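You operate a simulated robot arm through the tools that you are given. There is no shell and no other tool. Be economical: measure what you need, move in short steps, check, and stop when the job is done.

Carry out the task below with a simulated robot arm. There is one attempt and no reset: what you move stays moved.

## Task
Try the white latch in the holder, then give it a green dot.
Fine: push the red clamp on, turn the latch to CLOSED and back to OPEN: the holder lamp turns green; draw the clamp back and put the pen in its well.

The check looks at the end state, three seconds after you hand in, the way a careful person would. Anything else that was tipped, shoved, dropped, spilled or broken makes it a failure.

## Robot
A 7-joint arm with a two-finger parallel gripper, fixed in place. Base frame: the origin is at the foot of the arm, x ahead of it, y to its left, z up; the work surface is at about z = 0.8. Readings come in m, degrees, newtons and seconds.
With the tool pointing down near the work surface it reaches from about 0.3 to 0.7 m from the base axis. Its first joint turns from -66.0 to 66.0 degrees. Payload 1.57 kg.
Tool frame: the origin (TCP) lies between the finger pads and is the grasp point; the fingertips stand 0.03 m ahead of it; z points along the fingers, y is the line along which they close. Largest opening 0.11 m; finger width 0.024, thickness 0.012; the body of the gripper, 0.048 by 0.112 m, starts 0.078 m behind the TCP.
Orientation is told as [roll, pitch, yaw] about the base's x, y, z axes, in that order, counted from this pose: with the fingers straight down and closing along the base's y, the tool's x points along the base's -x, its y along +y and its z along -z.

## Interface
- The arm moves only by the tool jog_arm. Its argument "moves" is a list of rows, each a list of 3 entries, a list of its own where there are three numbers: the shift along the base's x, y, z in m, then the turn, a rotation vector about the base's x, y, z in degrees, then the gripper command, from -1 (shut) to 1 (fully open), values between in proportion. In form: [[[dx, dy, dz], [rx, ry, rz], claw], ...]. A call has 1 to 12 rows; each row shifts and turns the commanded pose from where the row before left it. Rows are played at 5 a second. More than 0.05 m and 8.6 degrees between two rows, or a gripper value outside its range, and nothing of the call is played. A pose out of reach is approached as far as the arm can. The call stops where the force on the tool passes 50 N (or 10 N more than at its start, if that is more) or the arm is blocked; 0.2 s more then pass. Each finger travels about 0.108 m/s and halts on what it meets, pressing with about 43 N; the grip force reading is that of the motor and also rises with nothing between the fingers. The clock runs only during rows and for 0.2 s after the last one: add rows that do not move to give the fingers time. The reply holds the time, the measured pose of the TCP, the force on the tool along the base axes, the opening and the grip force, in the units named above and with some noise.
- Cameras (640 x 400 px; columns grow to the right, rows downward): "scene" is fixed at [0.175, -0.4074, 1.3908]; the picture's right is [0.61, -0.79, 0.00], its down [-0.55, -0.43, -0.72] and it looks along [0.57, 0.44, -0.69] (base axes); focal length 308 px, centre (320, 200). "wrist" rides on the gripper at [-0.036, 0, -0.08] in the tool frame; the picture's right is [0.00, -1.00, 0.00], its down [0.97, 0.00, -0.24] and it looks along [0.24, 0.00, 0.97] (tool axes); focal length 218 px, centre (320, 200). There is no depth. A picture from a camera that has moved, and an enlarged one, comes with that camera's place and axes in the base frame and with its lens.
- camera(camera): a new picture of that camera. It takes no simulated time.
- enlarge(camera, box): a new picture of the part [left, top, right, bottom] of that camera's present view, enlarged. It takes no simulated time.
- close_job(): hands the job in; it is judged then, once.

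Go step by step. Nothing tells you positions but the pictures and the camera data: compare them with the known pose of the tool, close in by small moves and look again before you grip or let go. The budget is 120 turns and 68 pictures, counting those below and the enlarged ones. Unless the task says otherwise, let go and move clear before handing in, and close with one line.

The tools are called after ">>>" as a command line: name --argument value ..., lists and objects as JSON in quotes. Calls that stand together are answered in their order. jog_arm: Moves the arm, as the interface text tells. Its arguments: {"type":"object","properties":{"moves":{"type":"array"}},"required":["moves"]} The other tools are called the same way: camera (camera) takes a picture; enlarge (camera, box) takes an enlarged picture of a part of a camera's view; close_job () hands the job in.

At the start:

```text
t: 0.0
position: [0.465, -0.0284, 1.1375]
tcp_rot: [0.1, 0.1, 0.0]
wrist_force: [0.2, -0.2, -0.1]
gripper_width: 0.1099
grasp_force: 0.0
```

scene: 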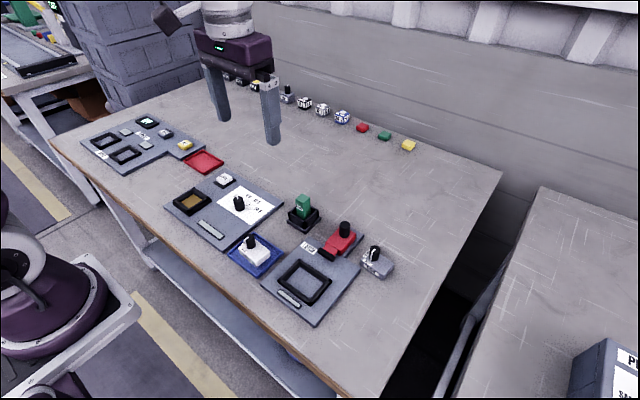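
wrist: 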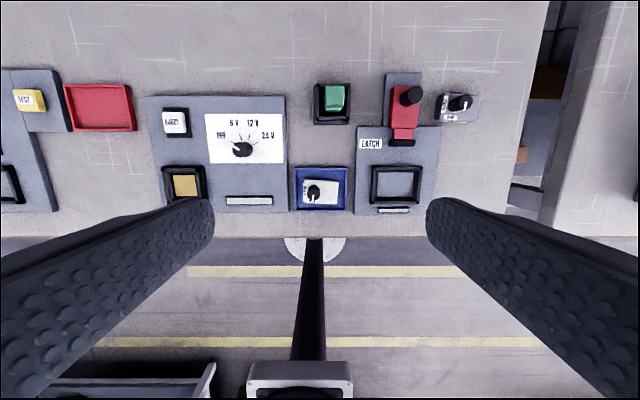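

I see a bench with a latch holder (red clamp), a white latch on a blue tray, a green pen in a well, and other stations. I'll enlarge the relevant parts first.

>>> enlarge --camera "scene" --box '[220, 180, 410, 330]'

>>> enlarge --camera "wrist" --box '[280, 60, 500, 230]'

>>> enlarge --camera "scene" --box '[70, 70, 290, 260]'

```text
2.67 times, centred on (315, 255) of scene
camera zoom: at [0.175, -0.4074, 1.3908], right [0.61, -0.79, 0.0], down [-0.55, -0.43, -0.72], along [0.57, 0.44, -0.69], focal length 823 px, centre (333, 53)
```

zoom: 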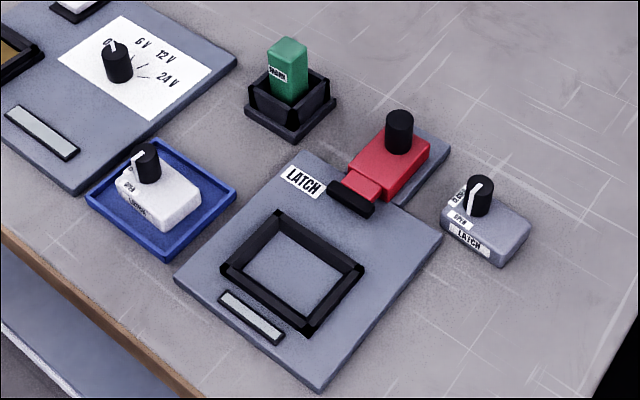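

```text
2.35 times, centred on (390, 145) of wrist
camera zoom: at [0.5018, -0.0284, 1.2181], right [0.0, -1.0, 0.0], down [-0.97, 0.0, 0.24], along [-0.24, 0.0, -0.97], focal length 514 px, centre (155, 329)
```

zoom: 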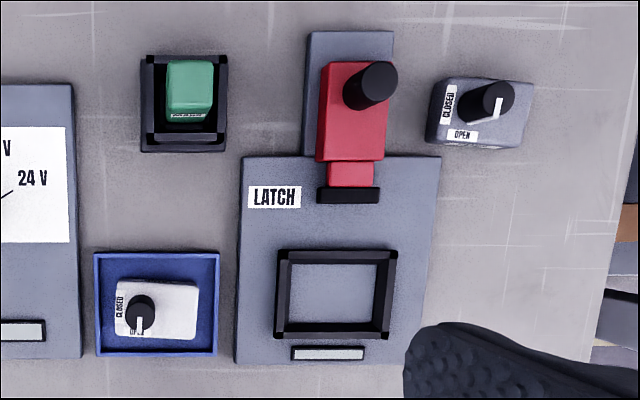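

```text
2.11 times, centred on (180, 165) of scene
camera zoom: at [0.175, -0.4074, 1.3908], right [0.61, -0.79, 0.0], down [-0.55, -0.43, -0.72], along [0.57, 0.44, -0.69], focal length 650 px, centre (615, 274)
```

zoom: 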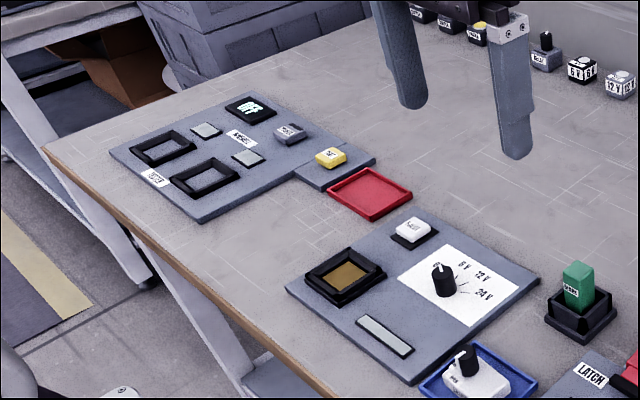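

The latch is near (0.42, -0.03) and the nest near (0.43, -0.17), both long along y. I'll lower the wrist camera between them to measure.

>>> jog_arm --moves '[[[0, -0.035, -0.04], [0, 0, 0], 1], [[0, -0.035, -0.04], [0, 0, 0], 1], [[0, 0, -0.04], [0, 0, 0], 1], [[0, 0, 0], [0, 0, 0], 1]]'

>>> camera --camera "wrist"

```text
refused: row 1 steps farther than a row can; nothing moved
```

```text
62 pictures are left
camera wrist: at [0.5018, -0.0284, 1.2181], right [0.0, -1.0, 0.0], down [-0.97, 0.0, 0.24], along [-0.24, 0.0, -0.97], focal length 218 px, centre (320, 200)
```

wrist: 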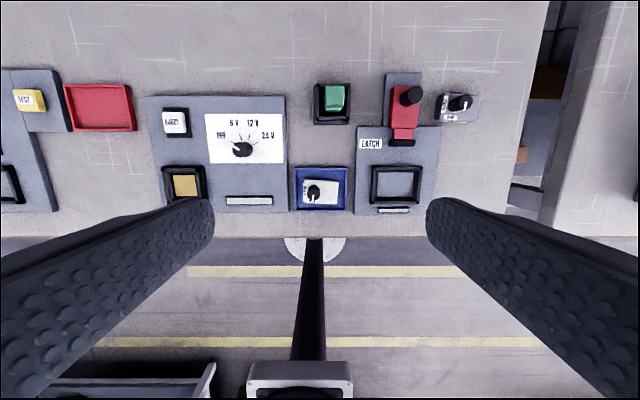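

The step was a bit over the limit; I'll repeat with shorter rows.

>>> jog_arm --moves '[[[0, -0.025, -0.04], [0, 0, 0], 1], [[0, -0.025, -0.04], [0, 0, 0], 1], [[0, -0.02, -0.04], [0, 0, 0], 1], [[0, 0, 0], [0, 0, 0], 1]]'

>>> camera --camera "wrist"

```text
t: 1.0
position: [0.4643, -0.099, 1.0157]
tcp_rot: [0.0, 0.0, 0.0]
wrist_force: [-0.1, 0.4, -0.2]
gripper_width: 0.1099
grasp_force: 0.1
```

```text
61 pictures are left
camera wrist: at [0.501, -0.099, 1.097], right [0.0, -1.0, 0.0], down [-0.97, 0.0, 0.24], along [-0.24, 0.0, -0.97], focal length 218 px, centre (320, 200)
```

wrist: 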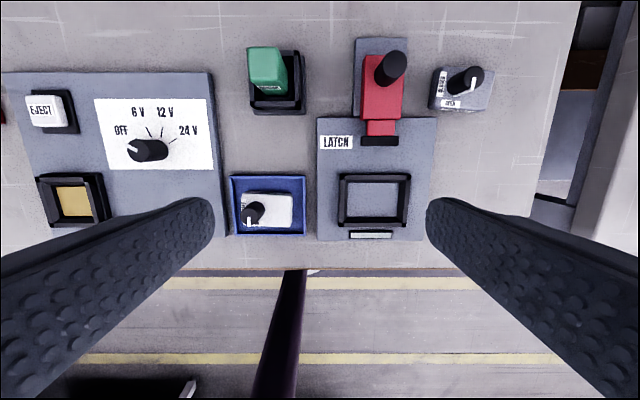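

>>> enlarge --camera "wrist" --box '[220, 120, 440, 250]'

>>> enlarge --camera "scene" --box '[220, 220, 350, 320]'

```text
2.91 times, centred on (330, 185) of wrist
camera zoom: at [0.501, -0.099, 1.097], right [0.0, -1.0, 0.0], down [-0.97, 0.0, 0.24], along [-0.24, 0.0, -0.97], focal length 635 px, centre (291, 244)
```

zoom: 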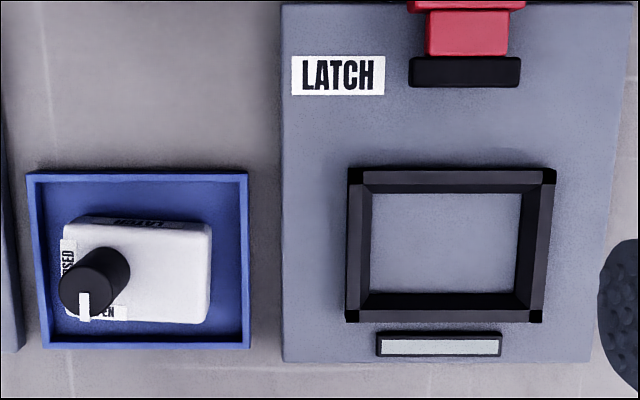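

```text
4.00 times, centred on (285, 270) of scene
camera zoom: at [0.175, -0.4074, 1.3908], right [0.61, -0.79, 0.0], down [-0.55, -0.43, -0.72], along [0.57, 0.44, -0.69], focal length 1234 px, centre (460, -80)
```

zoom: 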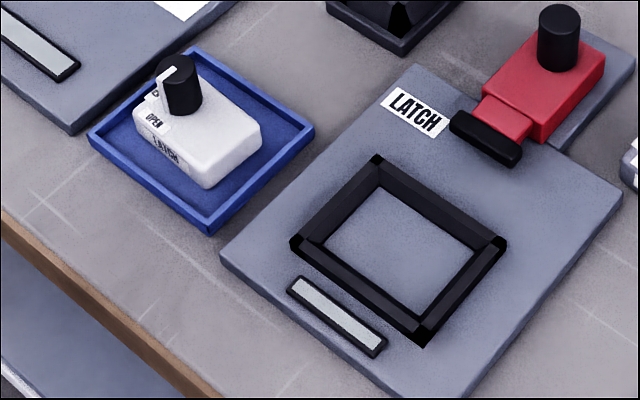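

Latch body about 62×43 mm with center (0.420, -0.031), turned about -2.5°; nest center about (0.4315, -0.171). I'll go over the latch with the fingers partly closed and check the height with the scene camera.

>>> jog_arm --moves '[[[-0.015, 0.034, 0], [0, 0, 0], 0.6], [[-0.015, 0.034, 0], [0, 0, -2.5], 0.6], [[-0.014, 0, -0.035], [0, 0, 0], 0.6], [[0, 0, -0.045], [0, 0, 0], 0.6], [[0, 0, -0.045], [0, 0, 0], 0.6], [[0, 0, 0], [0, 0, 0], 0.6]]'

>>> enlarge --camera "scene" --box '[200, 180, 340, 290]'

>>> camera --camera "wrist"

```text
t: 2.4
position: [0.4202, -0.0315, 0.8935]
tcp_rot: [0.0, 0.1, -2.4]
wrist_force: [-0.6, -0.1, 0.6]
gripper_width: 0.088
grasp_force: 0.0
```

```text
3.64 times, centred on (270, 235) of scene
camera zoom: at [0.175, -0.4074, 1.3908], right [0.61, -0.79, 0.0], down [-0.55, -0.43, -0.72], along [0.57, 0.44, -0.69], focal length 1122 px, centre (502, 73)
```

zoom: 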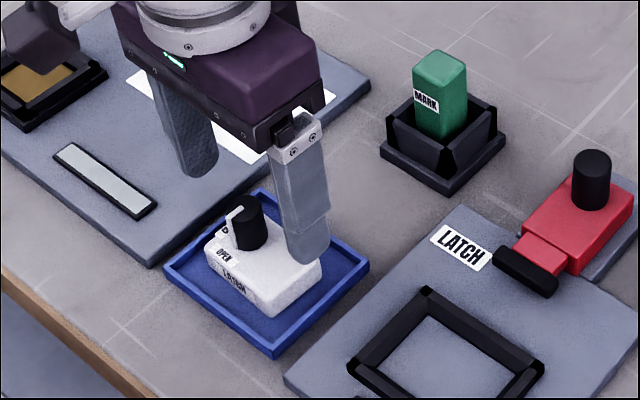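

```text
57 pictures are left
camera wrist: at [0.4578, -0.0312, 0.9748], right [-0.04, -1.0, 0.0], down [-0.97, 0.04, 0.24], along [-0.24, 0.01, -0.97], focal length 218 px, centre (320, 200)
```

wrist: 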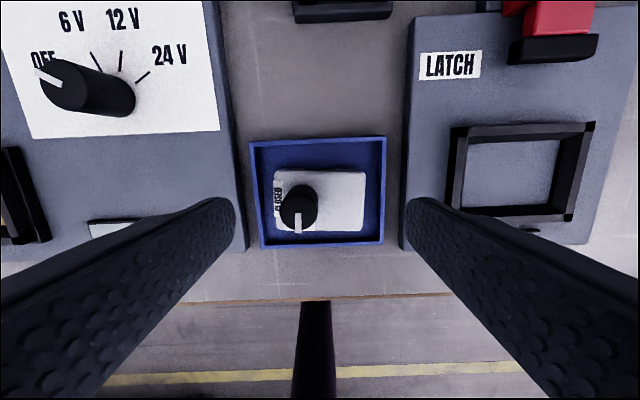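

>>> enlarge --camera "wrist" --box '[240, 130, 400, 250]'

```text
3.33 times, centred on (320, 190) of wrist
camera zoom: at [0.4578, -0.0312, 0.9748], right [-0.04, -1.0, 0.0], down [-0.97, 0.04, 0.24], along [-0.24, 0.01, -0.97], focal length 728 px, centre (320, 233)
```

zoom: 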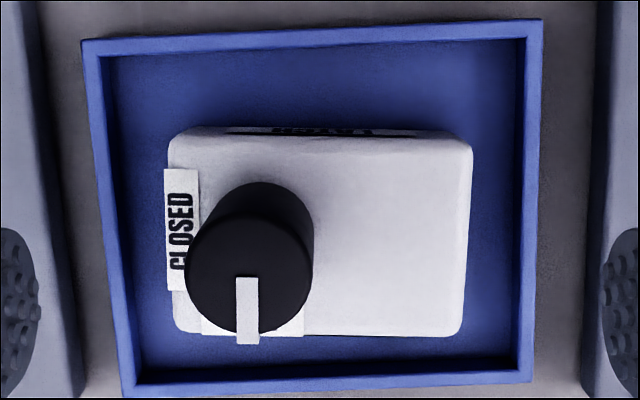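

The tool is aligned with the latch. I'll descend so the tips overlap the upper part of the body, staying above the tray rim, and grip.

>>> jog_arm --moves '[[[0.0005, 0, -0.025], [0, 0, 0], 0.5], [[0, 0, -0.0225], [0, 0, 0], 0.5], [[0, 0, 0], [0, 0, 0], 0.5]]'

>>> enlarge --camera "scene" --box '[200, 200, 310, 290]'

```text
t: 3.2
position: [0.4222, -0.0303, 0.8456]
tcp_rot: [-0.1, -0.1, -2.6]
wrist_force: [-0.2, 0.0, -0.4]
gripper_width: 0.0826
grasp_force: 0.0
```

```text
4.44 times, centred on (255, 245) of scene
camera zoom: at [0.175, -0.4074, 1.3908], right [0.61, -0.79, 0.0], down [-0.55, -0.43, -0.72], along [0.57, 0.44, -0.69], focal length 1371 px, centre (609, 0)
```

zoom: 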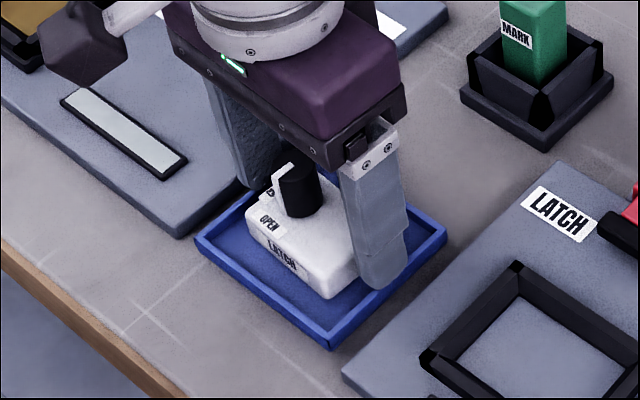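

>>> jog_arm --moves '[[[0, 0, 0], [0, 0, 0], 0], [[0, 0, 0], [0, 0, 0], -0.2], [[0, 0, 0], [0, 0, 0], -0.2], [[0, 0, 0.015], [0, 0, 0], -0.2], [[0, 0, 0.03], [0, 0, 0], -0.2], [[0, 0, 0], [0, 0, 0], -0.2]]'

>>> enlarge --camera "scene" --box '[200, 180, 310, 270]'

>>> camera --camera "wrist"

```text
t: 4.6
position: [0.4212, -0.0312, 0.8887]
tcp_rot: [-0.1, 0.0, -2.5]
wrist_force: [-0.1, 0.0, -2.0]
gripper_width: 0.0633
grasp_force: 42.9
```

```text
4.44 times, centred on (255, 225) of scene
camera zoom: at [0.1751, -0.4074, 1.3908], right [0.61, -0.79, 0.0], down [-0.55, -0.43, -0.72], along [0.57, 0.44, -0.69], focal length 1371 px, centre (609, 89)
```

zoom: 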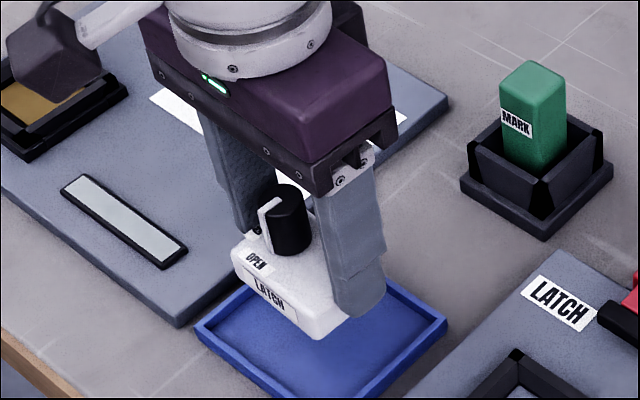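

```text
53 pictures are left
camera wrist: at [0.4586, -0.0325, 0.969], right [-0.04, -1.0, 0.0], down [-0.97, 0.04, 0.24], along [-0.24, 0.01, -0.97], focal length 218 px, centre (320, 200)
```

wrist: 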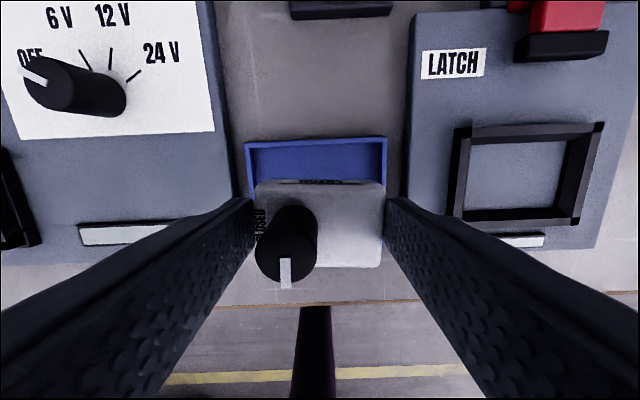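

The latch is held firmly. Now I'll carry it over the nest and straighten it.

>>> jog_arm --moves '[[[0, -0.035, 0.01], [0, 0, 2.5], -0.2], [[0.005, -0.035, 0], [0, 0, 0], -0.2], [[0.005, -0.035, 0], [0, 0, 0], -0.2], [[0, -0.035, 0], [0, 0, 0], -0.2], [[0, 0, -0.015], [0, 0, 0], -0.2], [[0, 0, 0], [0, 0, 0], -0.2]]'

>>> camera --camera "wrist"

>>> enlarge --camera "scene" --box '[240, 210, 370, 320]'

```text
t: 6.0
position: [0.4318, -0.1709, 0.8859]
tcp_rot: [0.0, -0.1, 0.0]
wrist_force: [0.9, 0.2, -0.9]
gripper_width: 0.0631
grasp_force: 43.3
```

```text
52 pictures are left
camera wrist: at [0.4684, -0.1695, 0.966], right [0.0, -1.0, 0.0], down [-0.97, 0.0, 0.24], along [-0.24, 0.0, -0.97], focal length 218 px, centre (320, 200)
```

wrist: 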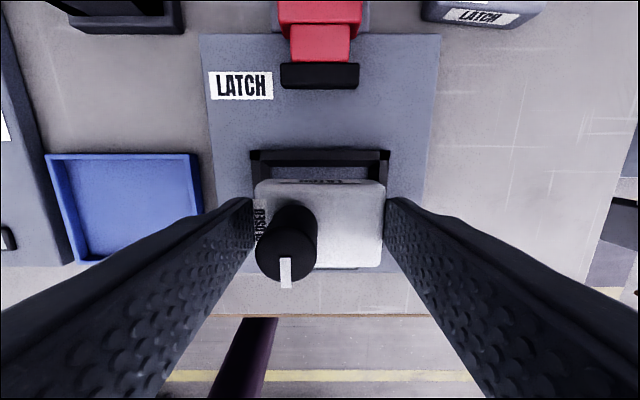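

```text
3.64 times, centred on (305, 265) of scene
camera zoom: at [0.175, -0.4074, 1.3908], right [0.61, -0.79, 0.0], down [-0.55, -0.43, -0.72], along [0.57, 0.44, -0.69], focal length 1122 px, centre (374, -36)
```

zoom: 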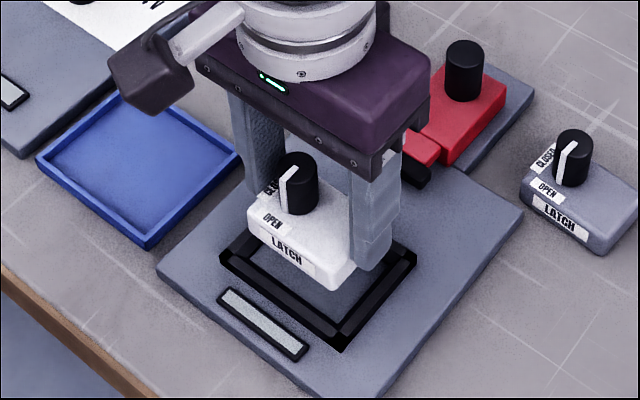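

Alignment is good. Lowering in small steps.

>>> jog_arm --moves '[[[0, 0, -0.015], [0, 0, 0], -0.2], [[0, 0, -0.008], [0, 0, 0], -0.2], [[0, 0, -0.004], [0, 0, 0], -0.2], [[0, 0, -0.003], [0, 0, 0], -0.2], [[0, 0, 0], [0, 0, 0], -0.2]]'

>>> enlarge --camera "scene" --box '[240, 210, 370, 320]'

```text
t: 7.2
position: [0.4309, -0.1701, 0.8537]
tcp_rot: [0.0, -0.1, 0.1]
wrist_force: [0.4, 0.3, -1.5]
gripper_width: 0.0634
grasp_force: 43.2
```

```text
3.64 times, centred on (305, 265) of scene
camera zoom: at [0.1751, -0.4074, 1.3908], right [0.61, -0.79, 0.0], down [-0.55, -0.43, -0.72], along [0.57, 0.44, -0.69], focal length 1122 px, centre (374, -36)
```

zoom: 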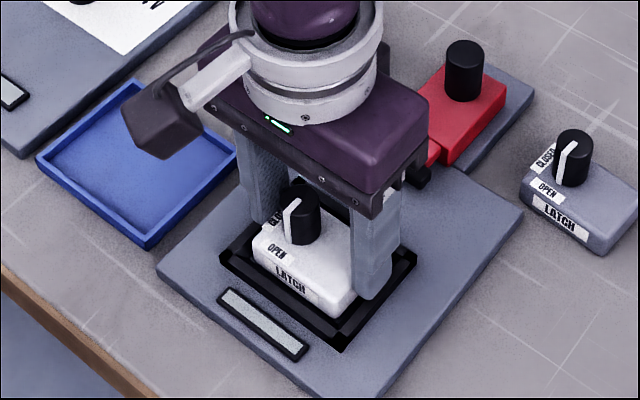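

>>> jog_arm --moves '[[[0, 0, -0.002], [0, 0, 0], -0.2], [[0, 0, -0.002], [0, 0, 0], -0.2], [[0, 0, -0.002], [0, 0, 0], -0.2], [[0, 0, 0], [0, 0, 0], -0.2]]'

```text
t: 8.1
position: [0.4319, -0.1706, 0.8511]
tcp_rot: [0.0, -0.2, 0.0]
wrist_force: [-3.6, 3.7, 12.2]
gripper_width: 0.0632
grasp_force: 43.2
stopped in row 4: the force on the tool passed its limit (the readings are from after the stop); the commanded pose is now the measured one
```

Contact came at the height I expected for a seated latch. I'll open the fingers a little, rise and look.

>>> jog_arm --moves '[[[0, 0, 0.001], [0, 0, 0], 0.3], [[0, 0, 0], [0, 0, 0], 0.4], [[0, 0, 0.02], [0, 0, 0], 0.4], [[0, 0, 0.04], [0, 0, 0], 0.4], [[0, 0, 0.04], [0, 0, 0], 0.4], [[0, 0, 0], [0, 0, 0], 0.4]]'

>>> enlarge --camera "scene" --box '[240, 210, 370, 320]'

>>> camera --camera "wrist"

```text
t: 9.4
position: [0.4343, -0.1744, 0.9488]
tcp_rot: [0.0, -0.1, 0.1]
wrist_force: [0.0, -0.7, 0.7]
gripper_width: 0.0771
grasp_force: 0.0
```

```text
3.64 times, centred on (305, 265) of scene
camera zoom: at [0.175, -0.4074, 1.3908], right [0.61, -0.79, 0.0], down [-0.55, -0.43, -0.72], along [0.57, 0.44, -0.69], focal length 1122 px, centre (374, -36)
```

zoom: 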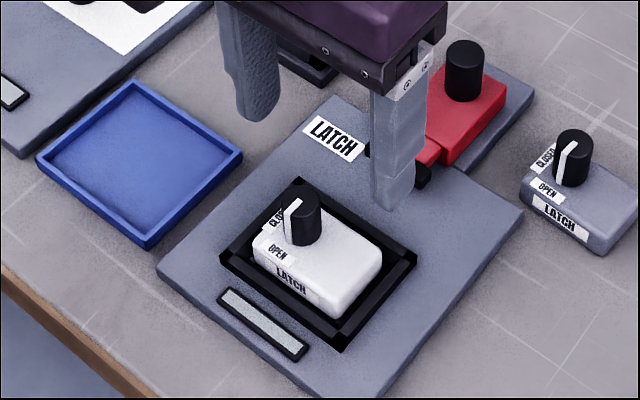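

```text
48 pictures are left
camera wrist: at [0.4705, -0.1744, 1.0297], right [0.0, -1.0, 0.0], down [-0.97, 0.0, 0.24], along [-0.24, 0.0, -0.97], focal length 218 px, centre (320, 200)
```

wrist: 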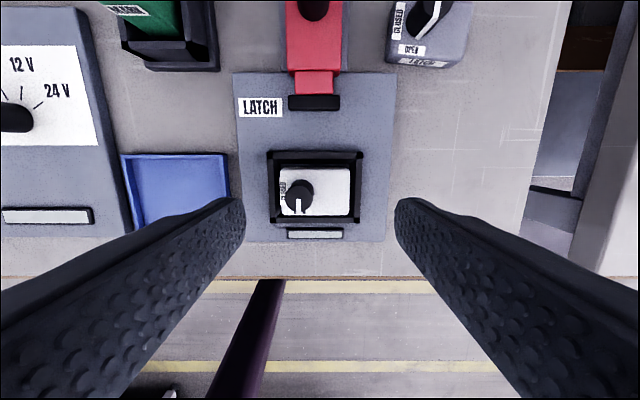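

The latch is seated in the nest. The clamp knob is triangulated at about (0.5765, -0.1686), top z 0.87. I'll go above it and look.

>>> jog_arm --moves '[[[0.035, 0.002, 0.01], [0, 0, 0], 0], [[0.035, 0.002, 0], [0, 0, 0], 0], [[0.035, 0.002, 0], [0, 0, 0], 0], [[0.037, 0, 0], [0, 0, 0], 0], [[0, 0, -0.03], [0, 0, 0], 0], [[0, 0, 0], [0, 0, 0], 0]]'

>>> camera --camera "wrist"

>>> enlarge --camera "scene" --box '[270, 170, 400, 280]'

```text
t: 10.8
position: [0.574, -0.1692, 0.9313]
tcp_rot: [0.0, -0.3, 0.0]
wrist_force: [0.1, 1.0, -0.4]
gripper_width: 0.0548
grasp_force: 0.0
```

```text
47 pictures are left
camera wrist: at [0.6106, -0.1682, 1.0126], right [0.0, -1.0, 0.0], down [-0.97, 0.0, 0.24], along [-0.24, 0.0, -0.97], focal length 218 px, centre (320, 200)
```

wrist: 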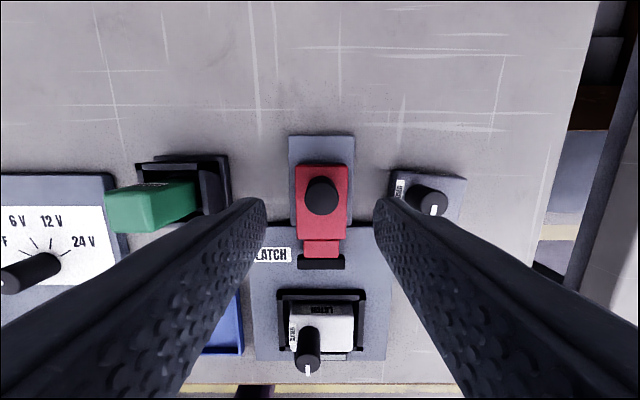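

```text
3.64 times, centred on (335, 225) of scene
camera zoom: at [0.1751, -0.4074, 1.3908], right [0.61, -0.79, 0.0], down [-0.55, -0.43, -0.72], along [0.57, 0.44, -0.69], focal length 1122 px, centre (266, 109)
```

zoom: 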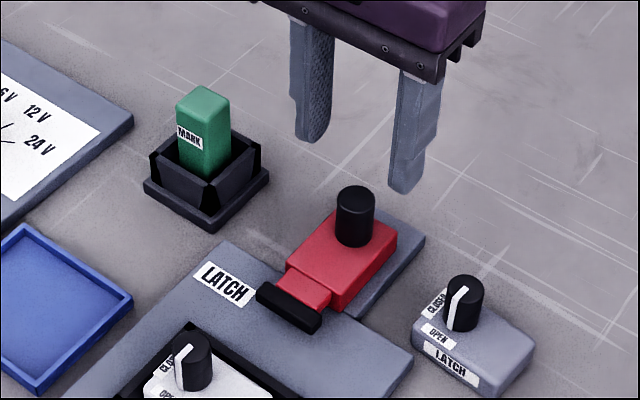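

The tool is lined up with the clamp knob; I'll descend around it and close.

>>> jog_arm --moves '[[[0.0025, 0, -0.03], [0, 0, 0], 0], [[0, 0, -0.02], [0, 0, 0], 0], [[0, 0, 0], [0, 0, 0], -0.3], [[0, 0, 0], [0, 0, 0], -0.8], [[0, 0, 0], [0, 0, 0], -0.8], [[0, 0, 0], [0, 0, 0], -0.8]]'

>>> enlarge --camera "scene" --box '[270, 170, 400, 280]'

```text
t: 12.2
position: [0.5773, -0.1686, 0.8823]
tcp_rot: [-0.2, -0.1, 0.0]
wrist_force: [2.0, -31.1, -11.9]
gripper_width: 0.0235
grasp_force: 35.7
```

```text
3.64 times, centred on (335, 225) of scene
camera zoom: at [0.1752, -0.4082, 1.3905], right [0.61, -0.79, 0.0], down [-0.55, -0.43, -0.72], along [0.57, 0.44, -0.69], focal length 1122 px, centre (266, 109)
```

zoom: 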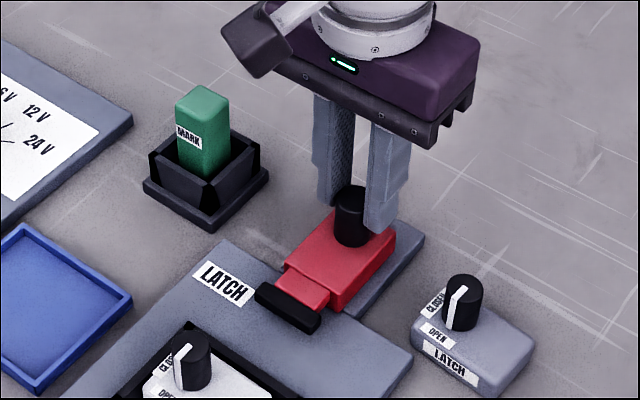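

The side force shows the knob sits slightly to -y of the tool; I'll nudge and read again.

>>> jog_arm --moves '[[[0, -0.0015, 0], [0, 0, 0], -0.8], [[0, 0, 0], [0, 0, 0], -0.8]]'

```text
t: 12.8
position: [0.577, -0.1694, 0.8832]
tcp_rot: [0.0, -0.2, 0.0]
wrist_force: [1.1, -28.6, -4.9]
gripper_width: 0.0232
grasp_force: 35.7
```

>>> jog_arm --moves '[[[0, -0.002, 0], [0, 0, 0], -0.8], [[0, -0.001, 0], [0, 0, 0], -0.8], [[0, 0, 0], [0, 0, 0], -0.8]]'

```text
t: 13.7
position: [0.5771, -0.1708, 0.8821]
tcp_rot: [0.1, -0.2, 0.2]
wrist_force: [0.8, -11.8, -2.1]
gripper_width: 0.0233
grasp_force: 35.5
```

Nearly centered. Now I'll push the clamp toward the nest in small steps.

>>> jog_arm --moves '[[[-0.005, -0.001, 0], [0, 0, 0], -0.8], [[-0.008, 0, 0], [0, 0, 0], -0.8], [[-0.008, 0, 0], [0, 0, 0], -0.8], [[-0.008, 0, 0], [0, 0, 0], -0.8], [[0, 0, 0], [0, 0, 0], -0.8]]'

>>> enlarge --camera "scene" --box '[250, 190, 380, 300]'

```text
t: 14.8
position: [0.5492, -0.1688, 0.8827]
tcp_rot: [0.0, -0.3, 0.1]
wrist_force: [0.6, 2.9, 4.7]
gripper_width: 0.0234
grasp_force: 35.6
```

```text
3.64 times, centred on (315, 245) of scene
camera zoom: at [0.175, -0.4073, 1.3909], right [0.61, -0.79, 0.0], down [-0.55, -0.43, -0.72], along [0.57, 0.44, -0.69], focal length 1122 px, centre (338, 36)
```

zoom: 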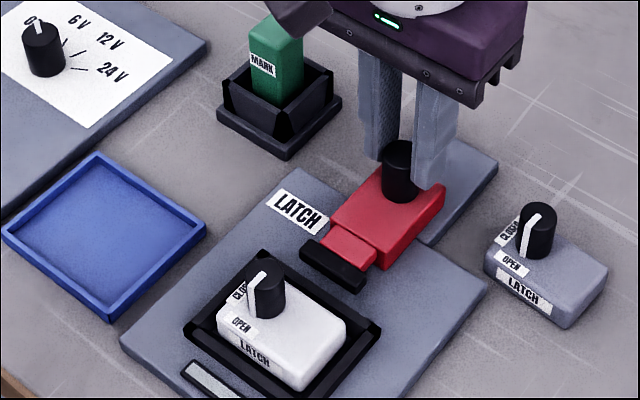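

The clamp slides freely. I'll continue to push until it presses on the latch.

>>> jog_arm --moves '[[[-0.006, 0, 0], [0, 0, 0], -0.8], [[-0.005, 0, 0], [0, 0, 0], -0.8], [[-0.004, 0, 0], [0, 0, 0], -0.8], [[-0.003, 0, 0], [0, 0, 0], -0.8], [[0, 0, 0], [0, 0, 0], -0.8]]'

>>> enlarge --camera "scene" --box '[250, 190, 380, 300]'

```text
t: 16.1
position: [0.5325, -0.1705, 0.8826]
tcp_rot: [0.0, -0.3, 0.1]
wrist_force: [6.2, 6.7, 14.6]
gripper_width: 0.0233
grasp_force: 35.6
```

```text
3.64 times, centred on (315, 245) of scene
camera zoom: at [0.175, -0.4071, 1.3909], right [0.61, -0.79, 0.0], down [-0.55, -0.43, -0.72], along [0.57, 0.44, -0.69], focal length 1122 px, centre (338, 36)
```

zoom: 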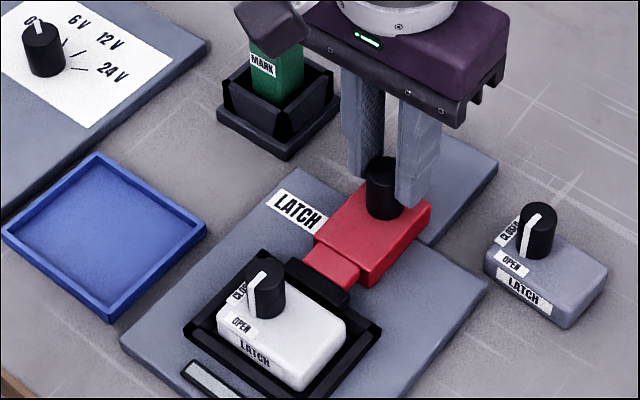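

>>> jog_arm --moves '[[[-0.003, 0, 0.0005], [0, 0, 0], -0.8], [[-0.003, 0, 0], [0, 0, 0], -0.8], [[-0.003, 0, 0], [0, 0, 0], -0.8], [[-0.003, 0, 0], [0, 0, 0], -0.8], [[0, 0, 0], [0, 0, 0], -0.8]]'

>>> enlarge --camera "scene" --box '[250, 190, 380, 300]'

```text
t: 17.2
position: [0.5155, -0.1704, 0.8807]
tcp_rot: [0.1, 0.4, 0.0]
wrist_force: [-2.2, 10.7, 0.6]
gripper_width: 0.0221
grasp_force: 34.8
```

```text
3.64 times, centred on (315, 245) of scene
camera zoom: at [0.175, -0.4072, 1.3909], right [0.61, -0.79, 0.0], down [-0.55, -0.43, -0.72], along [0.57, 0.44, -0.69], focal length 1122 px, centre (338, 36)
```

zoom: 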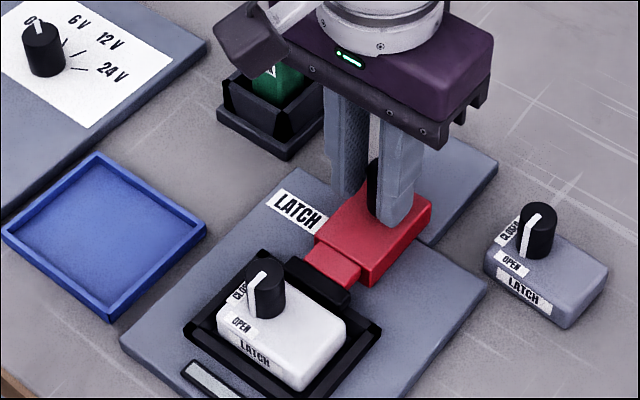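

The clamp reached its stop (travel ~44 mm) and the fingers slid along the knob. I'll release and check.

>>> jog_arm --moves '[[[0, 0, 0], [0, 0, 0], -0.3], [[0, 0, 0], [0, 0, 0], 0], [[0, 0, 0.04], [0, 0, 0], 0], [[0, 0, 0.03], [0, 0, 0], 0], [[0, 0, 0], [0, 0, 0], 0]]'

>>> enlarge --camera "scene" --box '[250, 200, 380, 310]'

>>> camera --camera "wrist"

```text
t: 18.4
position: [0.518, -0.1703, 0.9556]
tcp_rot: [0.0, -0.2, 0.0]
wrist_force: [-0.2, 0.4, 0.4]
gripper_width: 0.055
grasp_force: 0.0
```

```text
3.64 times, centred on (315, 255) of scene
camera zoom: at [0.175, -0.4074, 1.3908], right [0.61, -0.79, 0.0], down [-0.55, -0.43, -0.72], along [0.57, 0.44, -0.69], focal length 1122 px, centre (338, 0)
```

zoom: 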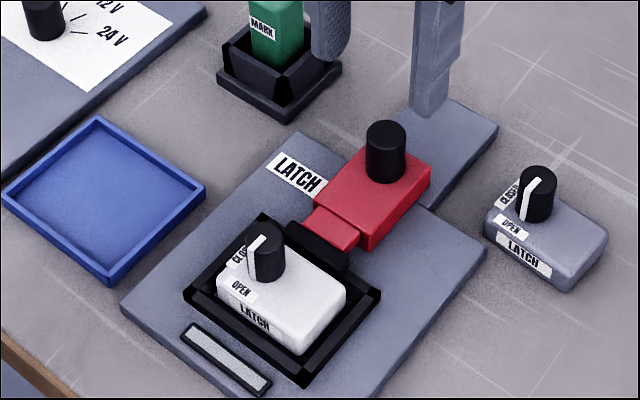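

```text
40 pictures are left
camera wrist: at [0.5551, -0.1697, 1.0364], right [0.0, -1.0, 0.0], down [-0.97, 0.0, 0.24], along [-0.24, 0.0, -0.97], focal length 218 px, centre (320, 200)
```

wrist: 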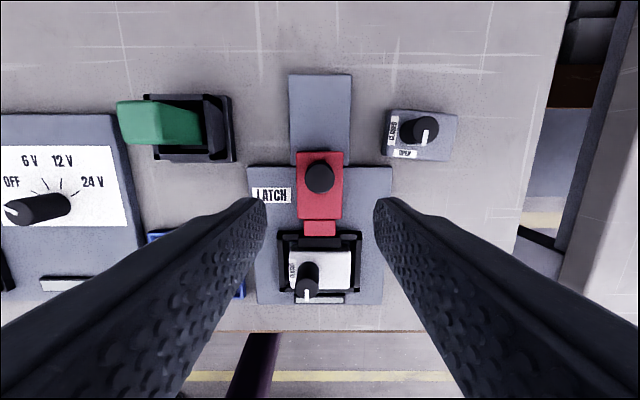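

Clamp is on. Next I'll move above the latch knob, expected near (0.431, -0.158), and look.

>>> jog_arm --moves '[[[-0.03, 0.004, 0], [0, 0, 0], 0], [[-0.03, 0.004, 0], [0, 0, 0], 0], [[-0.027, 0.004, 0], [0, 0, 0], 0], [[0, 0, -0.03], [0, 0, 0], -0.1], [[0, 0, 0], [0, 0, 0], -0.1]]'

>>> enlarge --camera "wrist" --box '[230, 120, 410, 270]'

>>> enlarge --camera "scene" --box '[250, 220, 370, 310]'

```text
t: 19.6
position: [0.4311, -0.1558, 0.9201]
tcp_rot: [0.0, -0.2, 0.1]
wrist_force: [0.1, -0.3, 0.3]
gripper_width: 0.0495
grasp_force: 0.2
```

```text
2.67 times, centred on (320, 195) of wrist
camera zoom: at [0.4673, -0.1559, 1.0016], right [0.0, -1.0, 0.0], down [-0.97, 0.0, 0.24], along [-0.24, 0.0, -0.97], focal length 582 px, centre (320, 213)
```

zoom: 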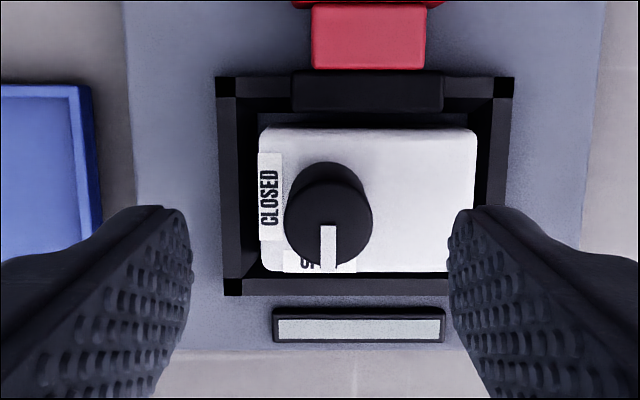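

```text
4.44 times, centred on (310, 265) of scene
camera zoom: at [0.175, -0.4074, 1.3908], right [0.61, -0.79, 0.0], down [-0.55, -0.43, -0.72], along [0.57, 0.44, -0.69], focal length 1371 px, centre (364, -89)
```

zoom: 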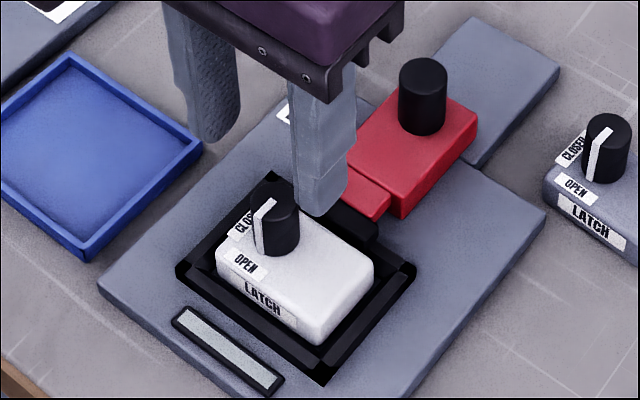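

The knob top center is at about (0.430, -0.158). I'll adjust, descend with the tips above the latch body and pad, and close on the knob.

>>> jog_arm --moves '[[[-0.0007, -0.0021, -0.02], [0, 0, 0], -0.1], [[0, 0, -0.024], [0, 0, 0], -0.2], [[0, 0, 0], [0, 0, 0], -0.5], [[0, 0, 0], [0, 0, 0], -0.8], [[0, 0, 0], [0, 0, 0], -0.8]]'

>>> enlarge --camera "scene" --box '[250, 220, 370, 310]'

```text
t: 20.9
position: [0.4295, -0.1605, 0.8775]
tcp_rot: [0.0, -0.1, 0.2]
wrist_force: [-0.2, 3.2, -1.2]
gripper_width: 0.0204
grasp_force: 33.9
```

```text
4.44 times, centred on (310, 265) of scene
camera zoom: at [0.1751, -0.4073, 1.3908], right [0.61, -0.79, 0.0], down [-0.55, -0.43, -0.72], along [0.57, 0.44, -0.69], focal length 1371 px, centre (364, -89)
```

zoom: 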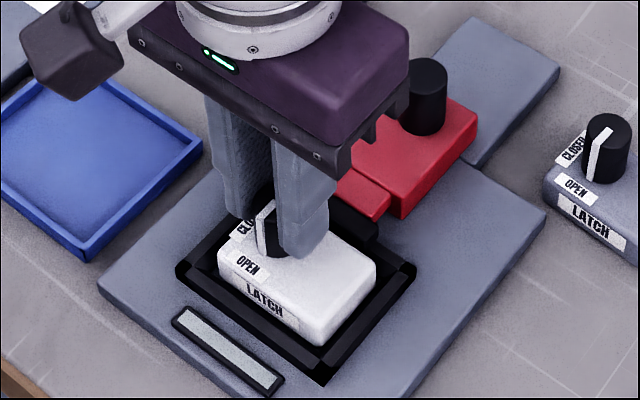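

Gripped with little side load. Now I'll turn it clockwise from OPEN (-x) toward CLOSED (+y), first half of the turn.

>>> jog_arm --moves '[[[0, 0, 0], [0, 0, -8], -0.8], [[0, 0, 0], [0, 0, -8], -0.8], [[0, 0, 0], [0, 0, -8], -0.8], [[0, 0, 0], [0, 0, -8], -0.8], [[0, 0, 0], [0, 0, -8], -0.8], [[0, 0, 0], [0, 0, 0], -0.8]]'

>>> enlarge --camera "scene" --box '[250, 220, 370, 310]'

```text
t: 22.2
position: [0.43, -0.1593, 0.8781]
tcp_rot: [-0.1, -0.1, -40.1]
wrist_force: [0.2, 0.4, -0.5]
gripper_width: 0.0206
grasp_force: 33.5
```

```text
4.44 times, centred on (310, 265) of scene
camera zoom: at [0.1751, -0.4074, 1.3908], right [0.61, -0.79, 0.0], down [-0.55, -0.43, -0.72], along [0.57, 0.44, -0.69], focal length 1371 px, centre (364, -89)
```

zoom: 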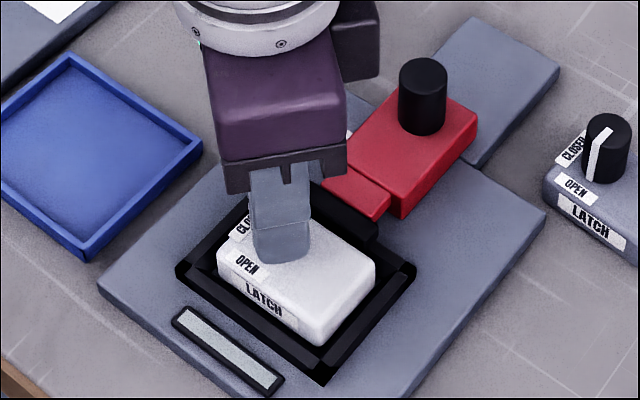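

>>> jog_arm --moves '[[[0, 0, 0], [0, 0, -8], -0.8], [[0, 0, 0], [0, 0, -8], -0.8], [[0, 0, 0], [0, 0, -8], -0.8], [[0, 0, 0], [0, 0, -8], -0.8], [[0, 0, 0], [0, 0, -8], -0.8], [[0, 0, 0], [0, 0, -8], -0.8], [[0, 0, 0], [0, 0, -2], -0.8], [[0, 0, 0], [0, 0, 0], -0.8]]'

>>> camera --camera "wrist"

>>> enlarge --camera "scene" --box '[250, 220, 370, 310]'

```text
t: 24.1
position: [0.4312, -0.1602, 0.8784]
tcp_rot: [0.0, -0.2, -89.9]
wrist_force: [-0.1, 3.9, -0.8]
gripper_width: 0.0203
grasp_force: 33.5
```

```text
35 pictures are left
camera wrist: at [0.4317, -0.1954, 0.9598], right [-1.0, 0.0, 0.0], down [0.0, 0.97, 0.24], along [0.0, 0.24, -0.97], focal length 218 px, centre (320, 200)
```

wrist: 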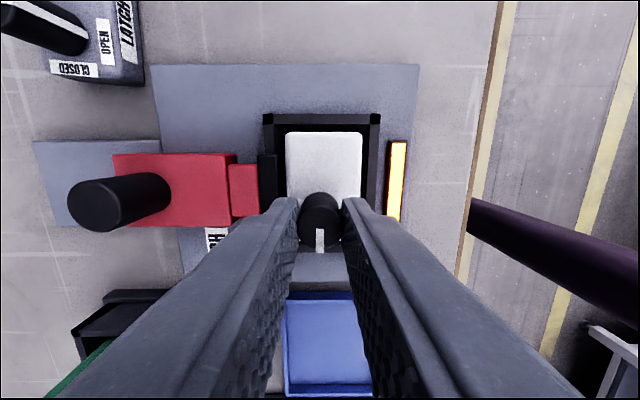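

```text
4.44 times, centred on (310, 265) of scene
camera zoom: at [0.1751, -0.4073, 1.3908], right [0.61, -0.79, 0.0], down [-0.55, -0.43, -0.72], along [0.57, 0.44, -0.69], focal length 1371 px, centre (364, -89)
```

zoom: 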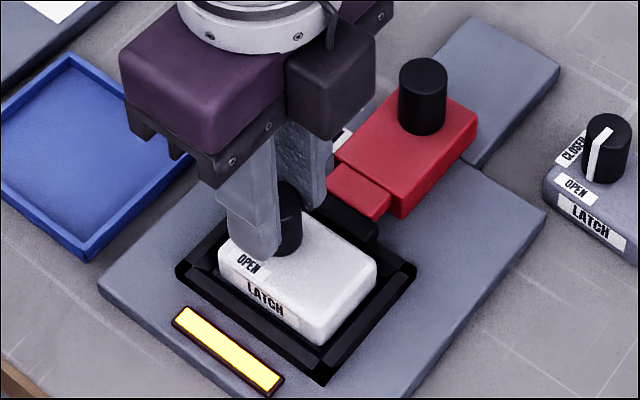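

The lamp is amber at CLOSED, so the holder is registering. Now I'll turn back to OPEN.

>>> jog_arm --moves '[[[0, 0, 0], [0, 0, 8.2], -0.8], [[0, 0, 0], [0, 0, 8.2], -0.8], [[0, 0, 0], [0, 0, 8.2], -0.8], [[0, 0, 0], [0, 0, 8.2], -0.8], [[0, 0, 0], [0, 0, 8.2], -0.8], [[0, 0, 0], [0, 0, 8.2], -0.8], [[0, 0, 0], [0, 0, 8.2], -0.8], [[0, 0, 0], [0, 0, 8.2], -0.8], [[0, 0, 0], [0, 0, 8.2], -0.8], [[0, 0, 0], [0, 0, 8.2], -0.8], [[0, 0, 0], [0, 0, 8], -0.8], [[0, 0, 0], [0, 0, 0], -0.8]]'

>>> enlarge --camera "scene" --box '[250, 220, 370, 310]'

```text
t: 26.6
position: [0.4295, -0.1603, 0.8777]
tcp_rot: [0.0, -0.2, 0.1]
wrist_force: [3.8, 4.6, 0.9]
gripper_width: 0.0202
grasp_force: 33.9
```

```text
4.44 times, centred on (310, 265) of scene
camera zoom: at [0.1751, -0.4073, 1.3908], right [0.61, -0.79, 0.0], down [-0.55, -0.43, -0.72], along [0.57, 0.44, -0.69], focal length 1371 px, centre (364, -89)
```

zoom: 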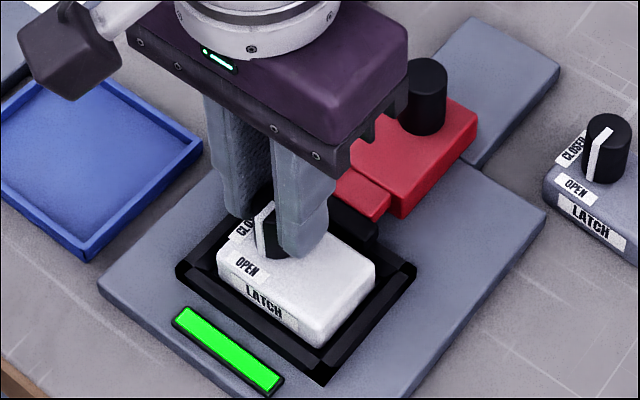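

The lamp is green. I'll let go, rise and go to the clamp knob at about (0.532, -0.171).

>>> jog_arm --moves '[[[0, 0, 0], [0, 0, 0], -0.4], [[0, 0, 0], [0, 0, 0], -0.1], [[0, 0, 0.035], [0, 0, 0], -0.1], [[0, 0, 0.02], [0, 0, 0], -0.1], [[0.035, -0.004, 0], [0, 0, 0], -0.1], [[0.035, -0.004, 0], [0, 0, 0], -0.1], [[0.033, -0.004, 0], [0, 0, 0], -0.1], [[0, 0, 0], [0, 0, 0], -0.1]]'

>>> camera --camera "wrist"

```text
t: 28.4
position: [0.5318, -0.1745, 0.9331]
tcp_rot: [0.0, -0.2, 0.1]
wrist_force: [0.9, 0.3, 0.3]
gripper_width: 0.0497
grasp_force: 0.1
```

```text
32 pictures are left
camera wrist: at [0.5697, -0.1724, 1.0145], right [0.0, -1.0, 0.0], down [-0.97, 0.0, 0.24], along [-0.24, 0.0, -0.97], focal length 218 px, centre (320, 200)
```

wrist: 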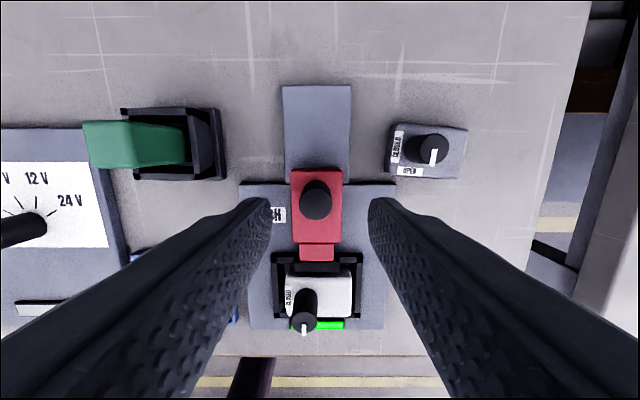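

>>> jog_arm --moves '[[[0, 0.003, -0.03], [0, 0, 0], -0.1], [[0, 0, -0.021], [0, 0, 0], -0.1], [[0, 0, 0], [0, 0, 0], -0.5], [[0, 0, 0], [0, 0, 0], -0.8], [[0, 0, 0], [0, 0, 0], -0.8]]'

```text
t: 29.6
position: [0.5339, -0.1695, 0.883]
tcp_rot: [0.2, -0.2, 0.0]
wrist_force: [0.3, 10.8, -0.2]
gripper_width: 0.0231
grasp_force: 35.6
```

Gripped with a small side load. Drawing the clamp back about 44 mm.

>>> jog_arm --moves '[[[0.008, 0.0005, 0], [0, 0, 0], -0.8], [[0.009, 0, 0], [0, 0, 0], -0.8], [[0.009, 0, 0], [0, 0, 0], -0.8], [[0.009, 0, 0], [0, 0, 0], -0.8], [[0.007, 0, 0], [0, 0, 0], -0.8], [[0.003, 0, 0], [0, 0, 0], -0.8], [[0, 0, 0], [0, 0, 0], -0.8]]'

>>> enlarge --camera "scene" --box '[230, 170, 400, 310]'

```text
t: 31.2
position: [0.5793, -0.1688, 0.883]
tcp_rot: [-0.1, -0.2, 0.1]
wrist_force: [3.2, -6.9, 10.6]
gripper_width: 0.0234
grasp_force: 35.8
```

```text
2.86 times, centred on (315, 240) of scene
camera zoom: at [0.1749, -0.4075, 1.3908], right [0.61, -0.79, 0.0], down [-0.55, -0.43, -0.72], along [0.57, 0.44, -0.69], focal length 882 px, centre (334, 86)
```

zoom: 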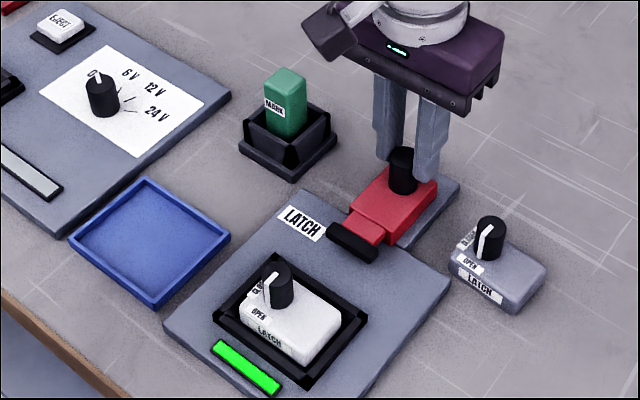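

The clamp is back and the lamp stays green. I'll release, rise and go over the green pen, estimated at (0.5705, -0.0495) with top z 0.886.

>>> jog_arm --moves '[[[0, 0, 0], [0, 0, 0], -0.4], [[0, 0, 0], [0, 0, 0], 0], [[0, 0, 0.04], [0, 0, 0], 0], [[0, 0, 0.04], [0, 0, 0], 0], [[0, 0.04, 0], [0, 0, 0], 0], [[-0.005, 0.04, 0], [0, 0, 0], 0], [[-0.0035, 0.038, 0], [0, 0, 0], 0], [[0, 0, 0], [0, 0, 0], 0]]'

>>> enlarge --camera "wrist" --box '[230, 120, 410, 260]'

>>> enlarge --camera "scene" --box '[240, 150, 400, 290]'

```text
t: 33.0
position: [0.5695, -0.0488, 0.9611]
tcp_rot: [0.0, -0.2, 0.1]
wrist_force: [0.3, 0.8, -0.2]
gripper_width: 0.0551
grasp_force: 0.0
```

```text
2.86 times, centred on (320, 190) of wrist
camera zoom: at [0.6051, -0.0488, 1.0433], right [0.0, -1.0, 0.0], down [-0.97, 0.0, 0.24], along [-0.24, 0.0, -0.97], focal length 624 px, centre (320, 229)
```

zoom: 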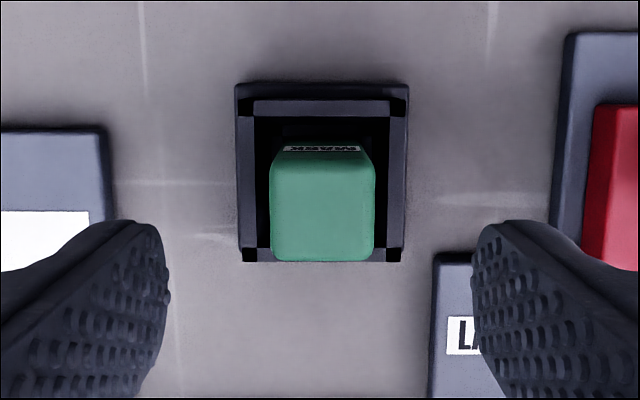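

```text
2.86 times, centred on (320, 220) of scene
camera zoom: at [0.1751, -0.4074, 1.3908], right [0.61, -0.79, 0.0], down [-0.55, -0.43, -0.72], along [0.57, 0.44, -0.69], focal length 882 px, centre (320, 143)
```

zoom: 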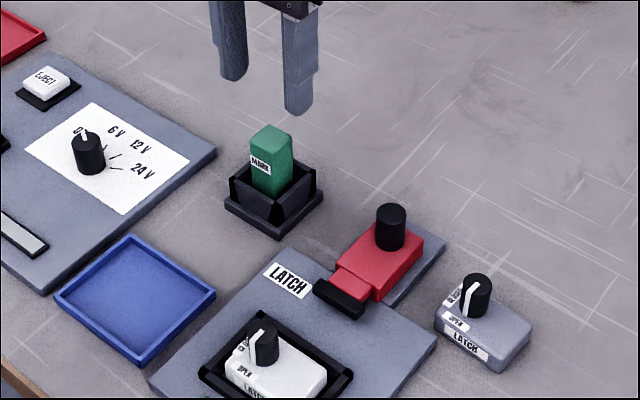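

Aligned over the pen. I'll descend and grip it.

>>> jog_arm --moves '[[[0.001, 0, -0.04], [0, 0, 0], 0], [[0, 0, -0.038], [0, 0, 0], 0], [[0, 0, 0], [0, 0, 0], -0.3], [[0, 0, 0], [0, 0, 0], -0.7], [[0, 0, 0], [0, 0, 0], -0.7]]'

>>> enlarge --camera "scene" --box '[250, 160, 370, 250]'

```text
t: 34.2
position: [0.5704, -0.0494, 0.8836]
tcp_rot: [0.1, -0.2, 0.1]
wrist_force: [1.0, 0.2, 0.4]
gripper_width: 0.0267
grasp_force: 37.4
```

```text
4.44 times, centred on (310, 205) of scene
camera zoom: at [0.1751, -0.4074, 1.3908], right [0.61, -0.79, 0.0], down [-0.55, -0.43, -0.72], along [0.57, 0.44, -0.69], focal length 1371 px, centre (364, 178)
```

zoom: 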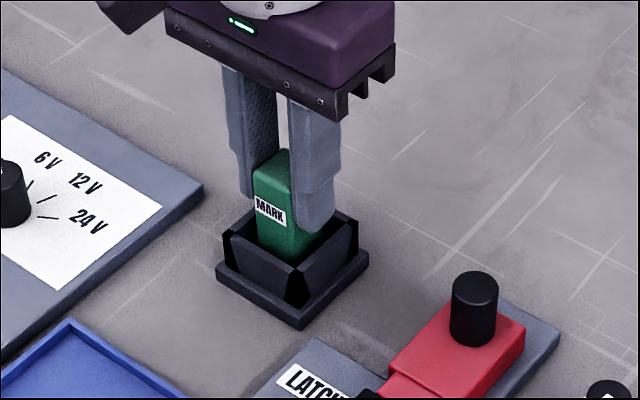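

Gripped; I note the seat pose (0.5704, -0.0494, 0.8836). Lifting to see the tip.

>>> jog_arm --moves '[[[0, 0, 0.03], [0, 0, 0], -0.7], [[0, 0, 0.04], [0, 0, 0], -0.7], [[0, 0, 0.04], [0, 0, 0], -0.7], [[0, 0, 0], [0, 0, 0], -0.7]]'

>>> enlarge --camera "scene" --box '[250, 100, 370, 220]'

```text
t: 35.2
position: [0.5684, -0.0523, 0.9934]
tcp_rot: [-0.1, -0.2, 0.0]
wrist_force: [-0.1, -0.3, -0.1]
gripper_width: 0.0264
grasp_force: 38.1
```

```text
3.33 times, centred on (310, 160) of scene
camera zoom: at [0.175, -0.4074, 1.3908], right [0.61, -0.79, 0.0], down [-0.55, -0.43, -0.72], along [0.57, 0.44, -0.69], focal length 1028 px, centre (353, 333)
```

zoom: 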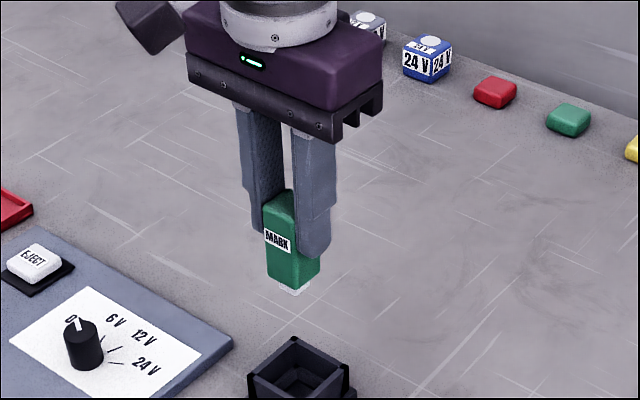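

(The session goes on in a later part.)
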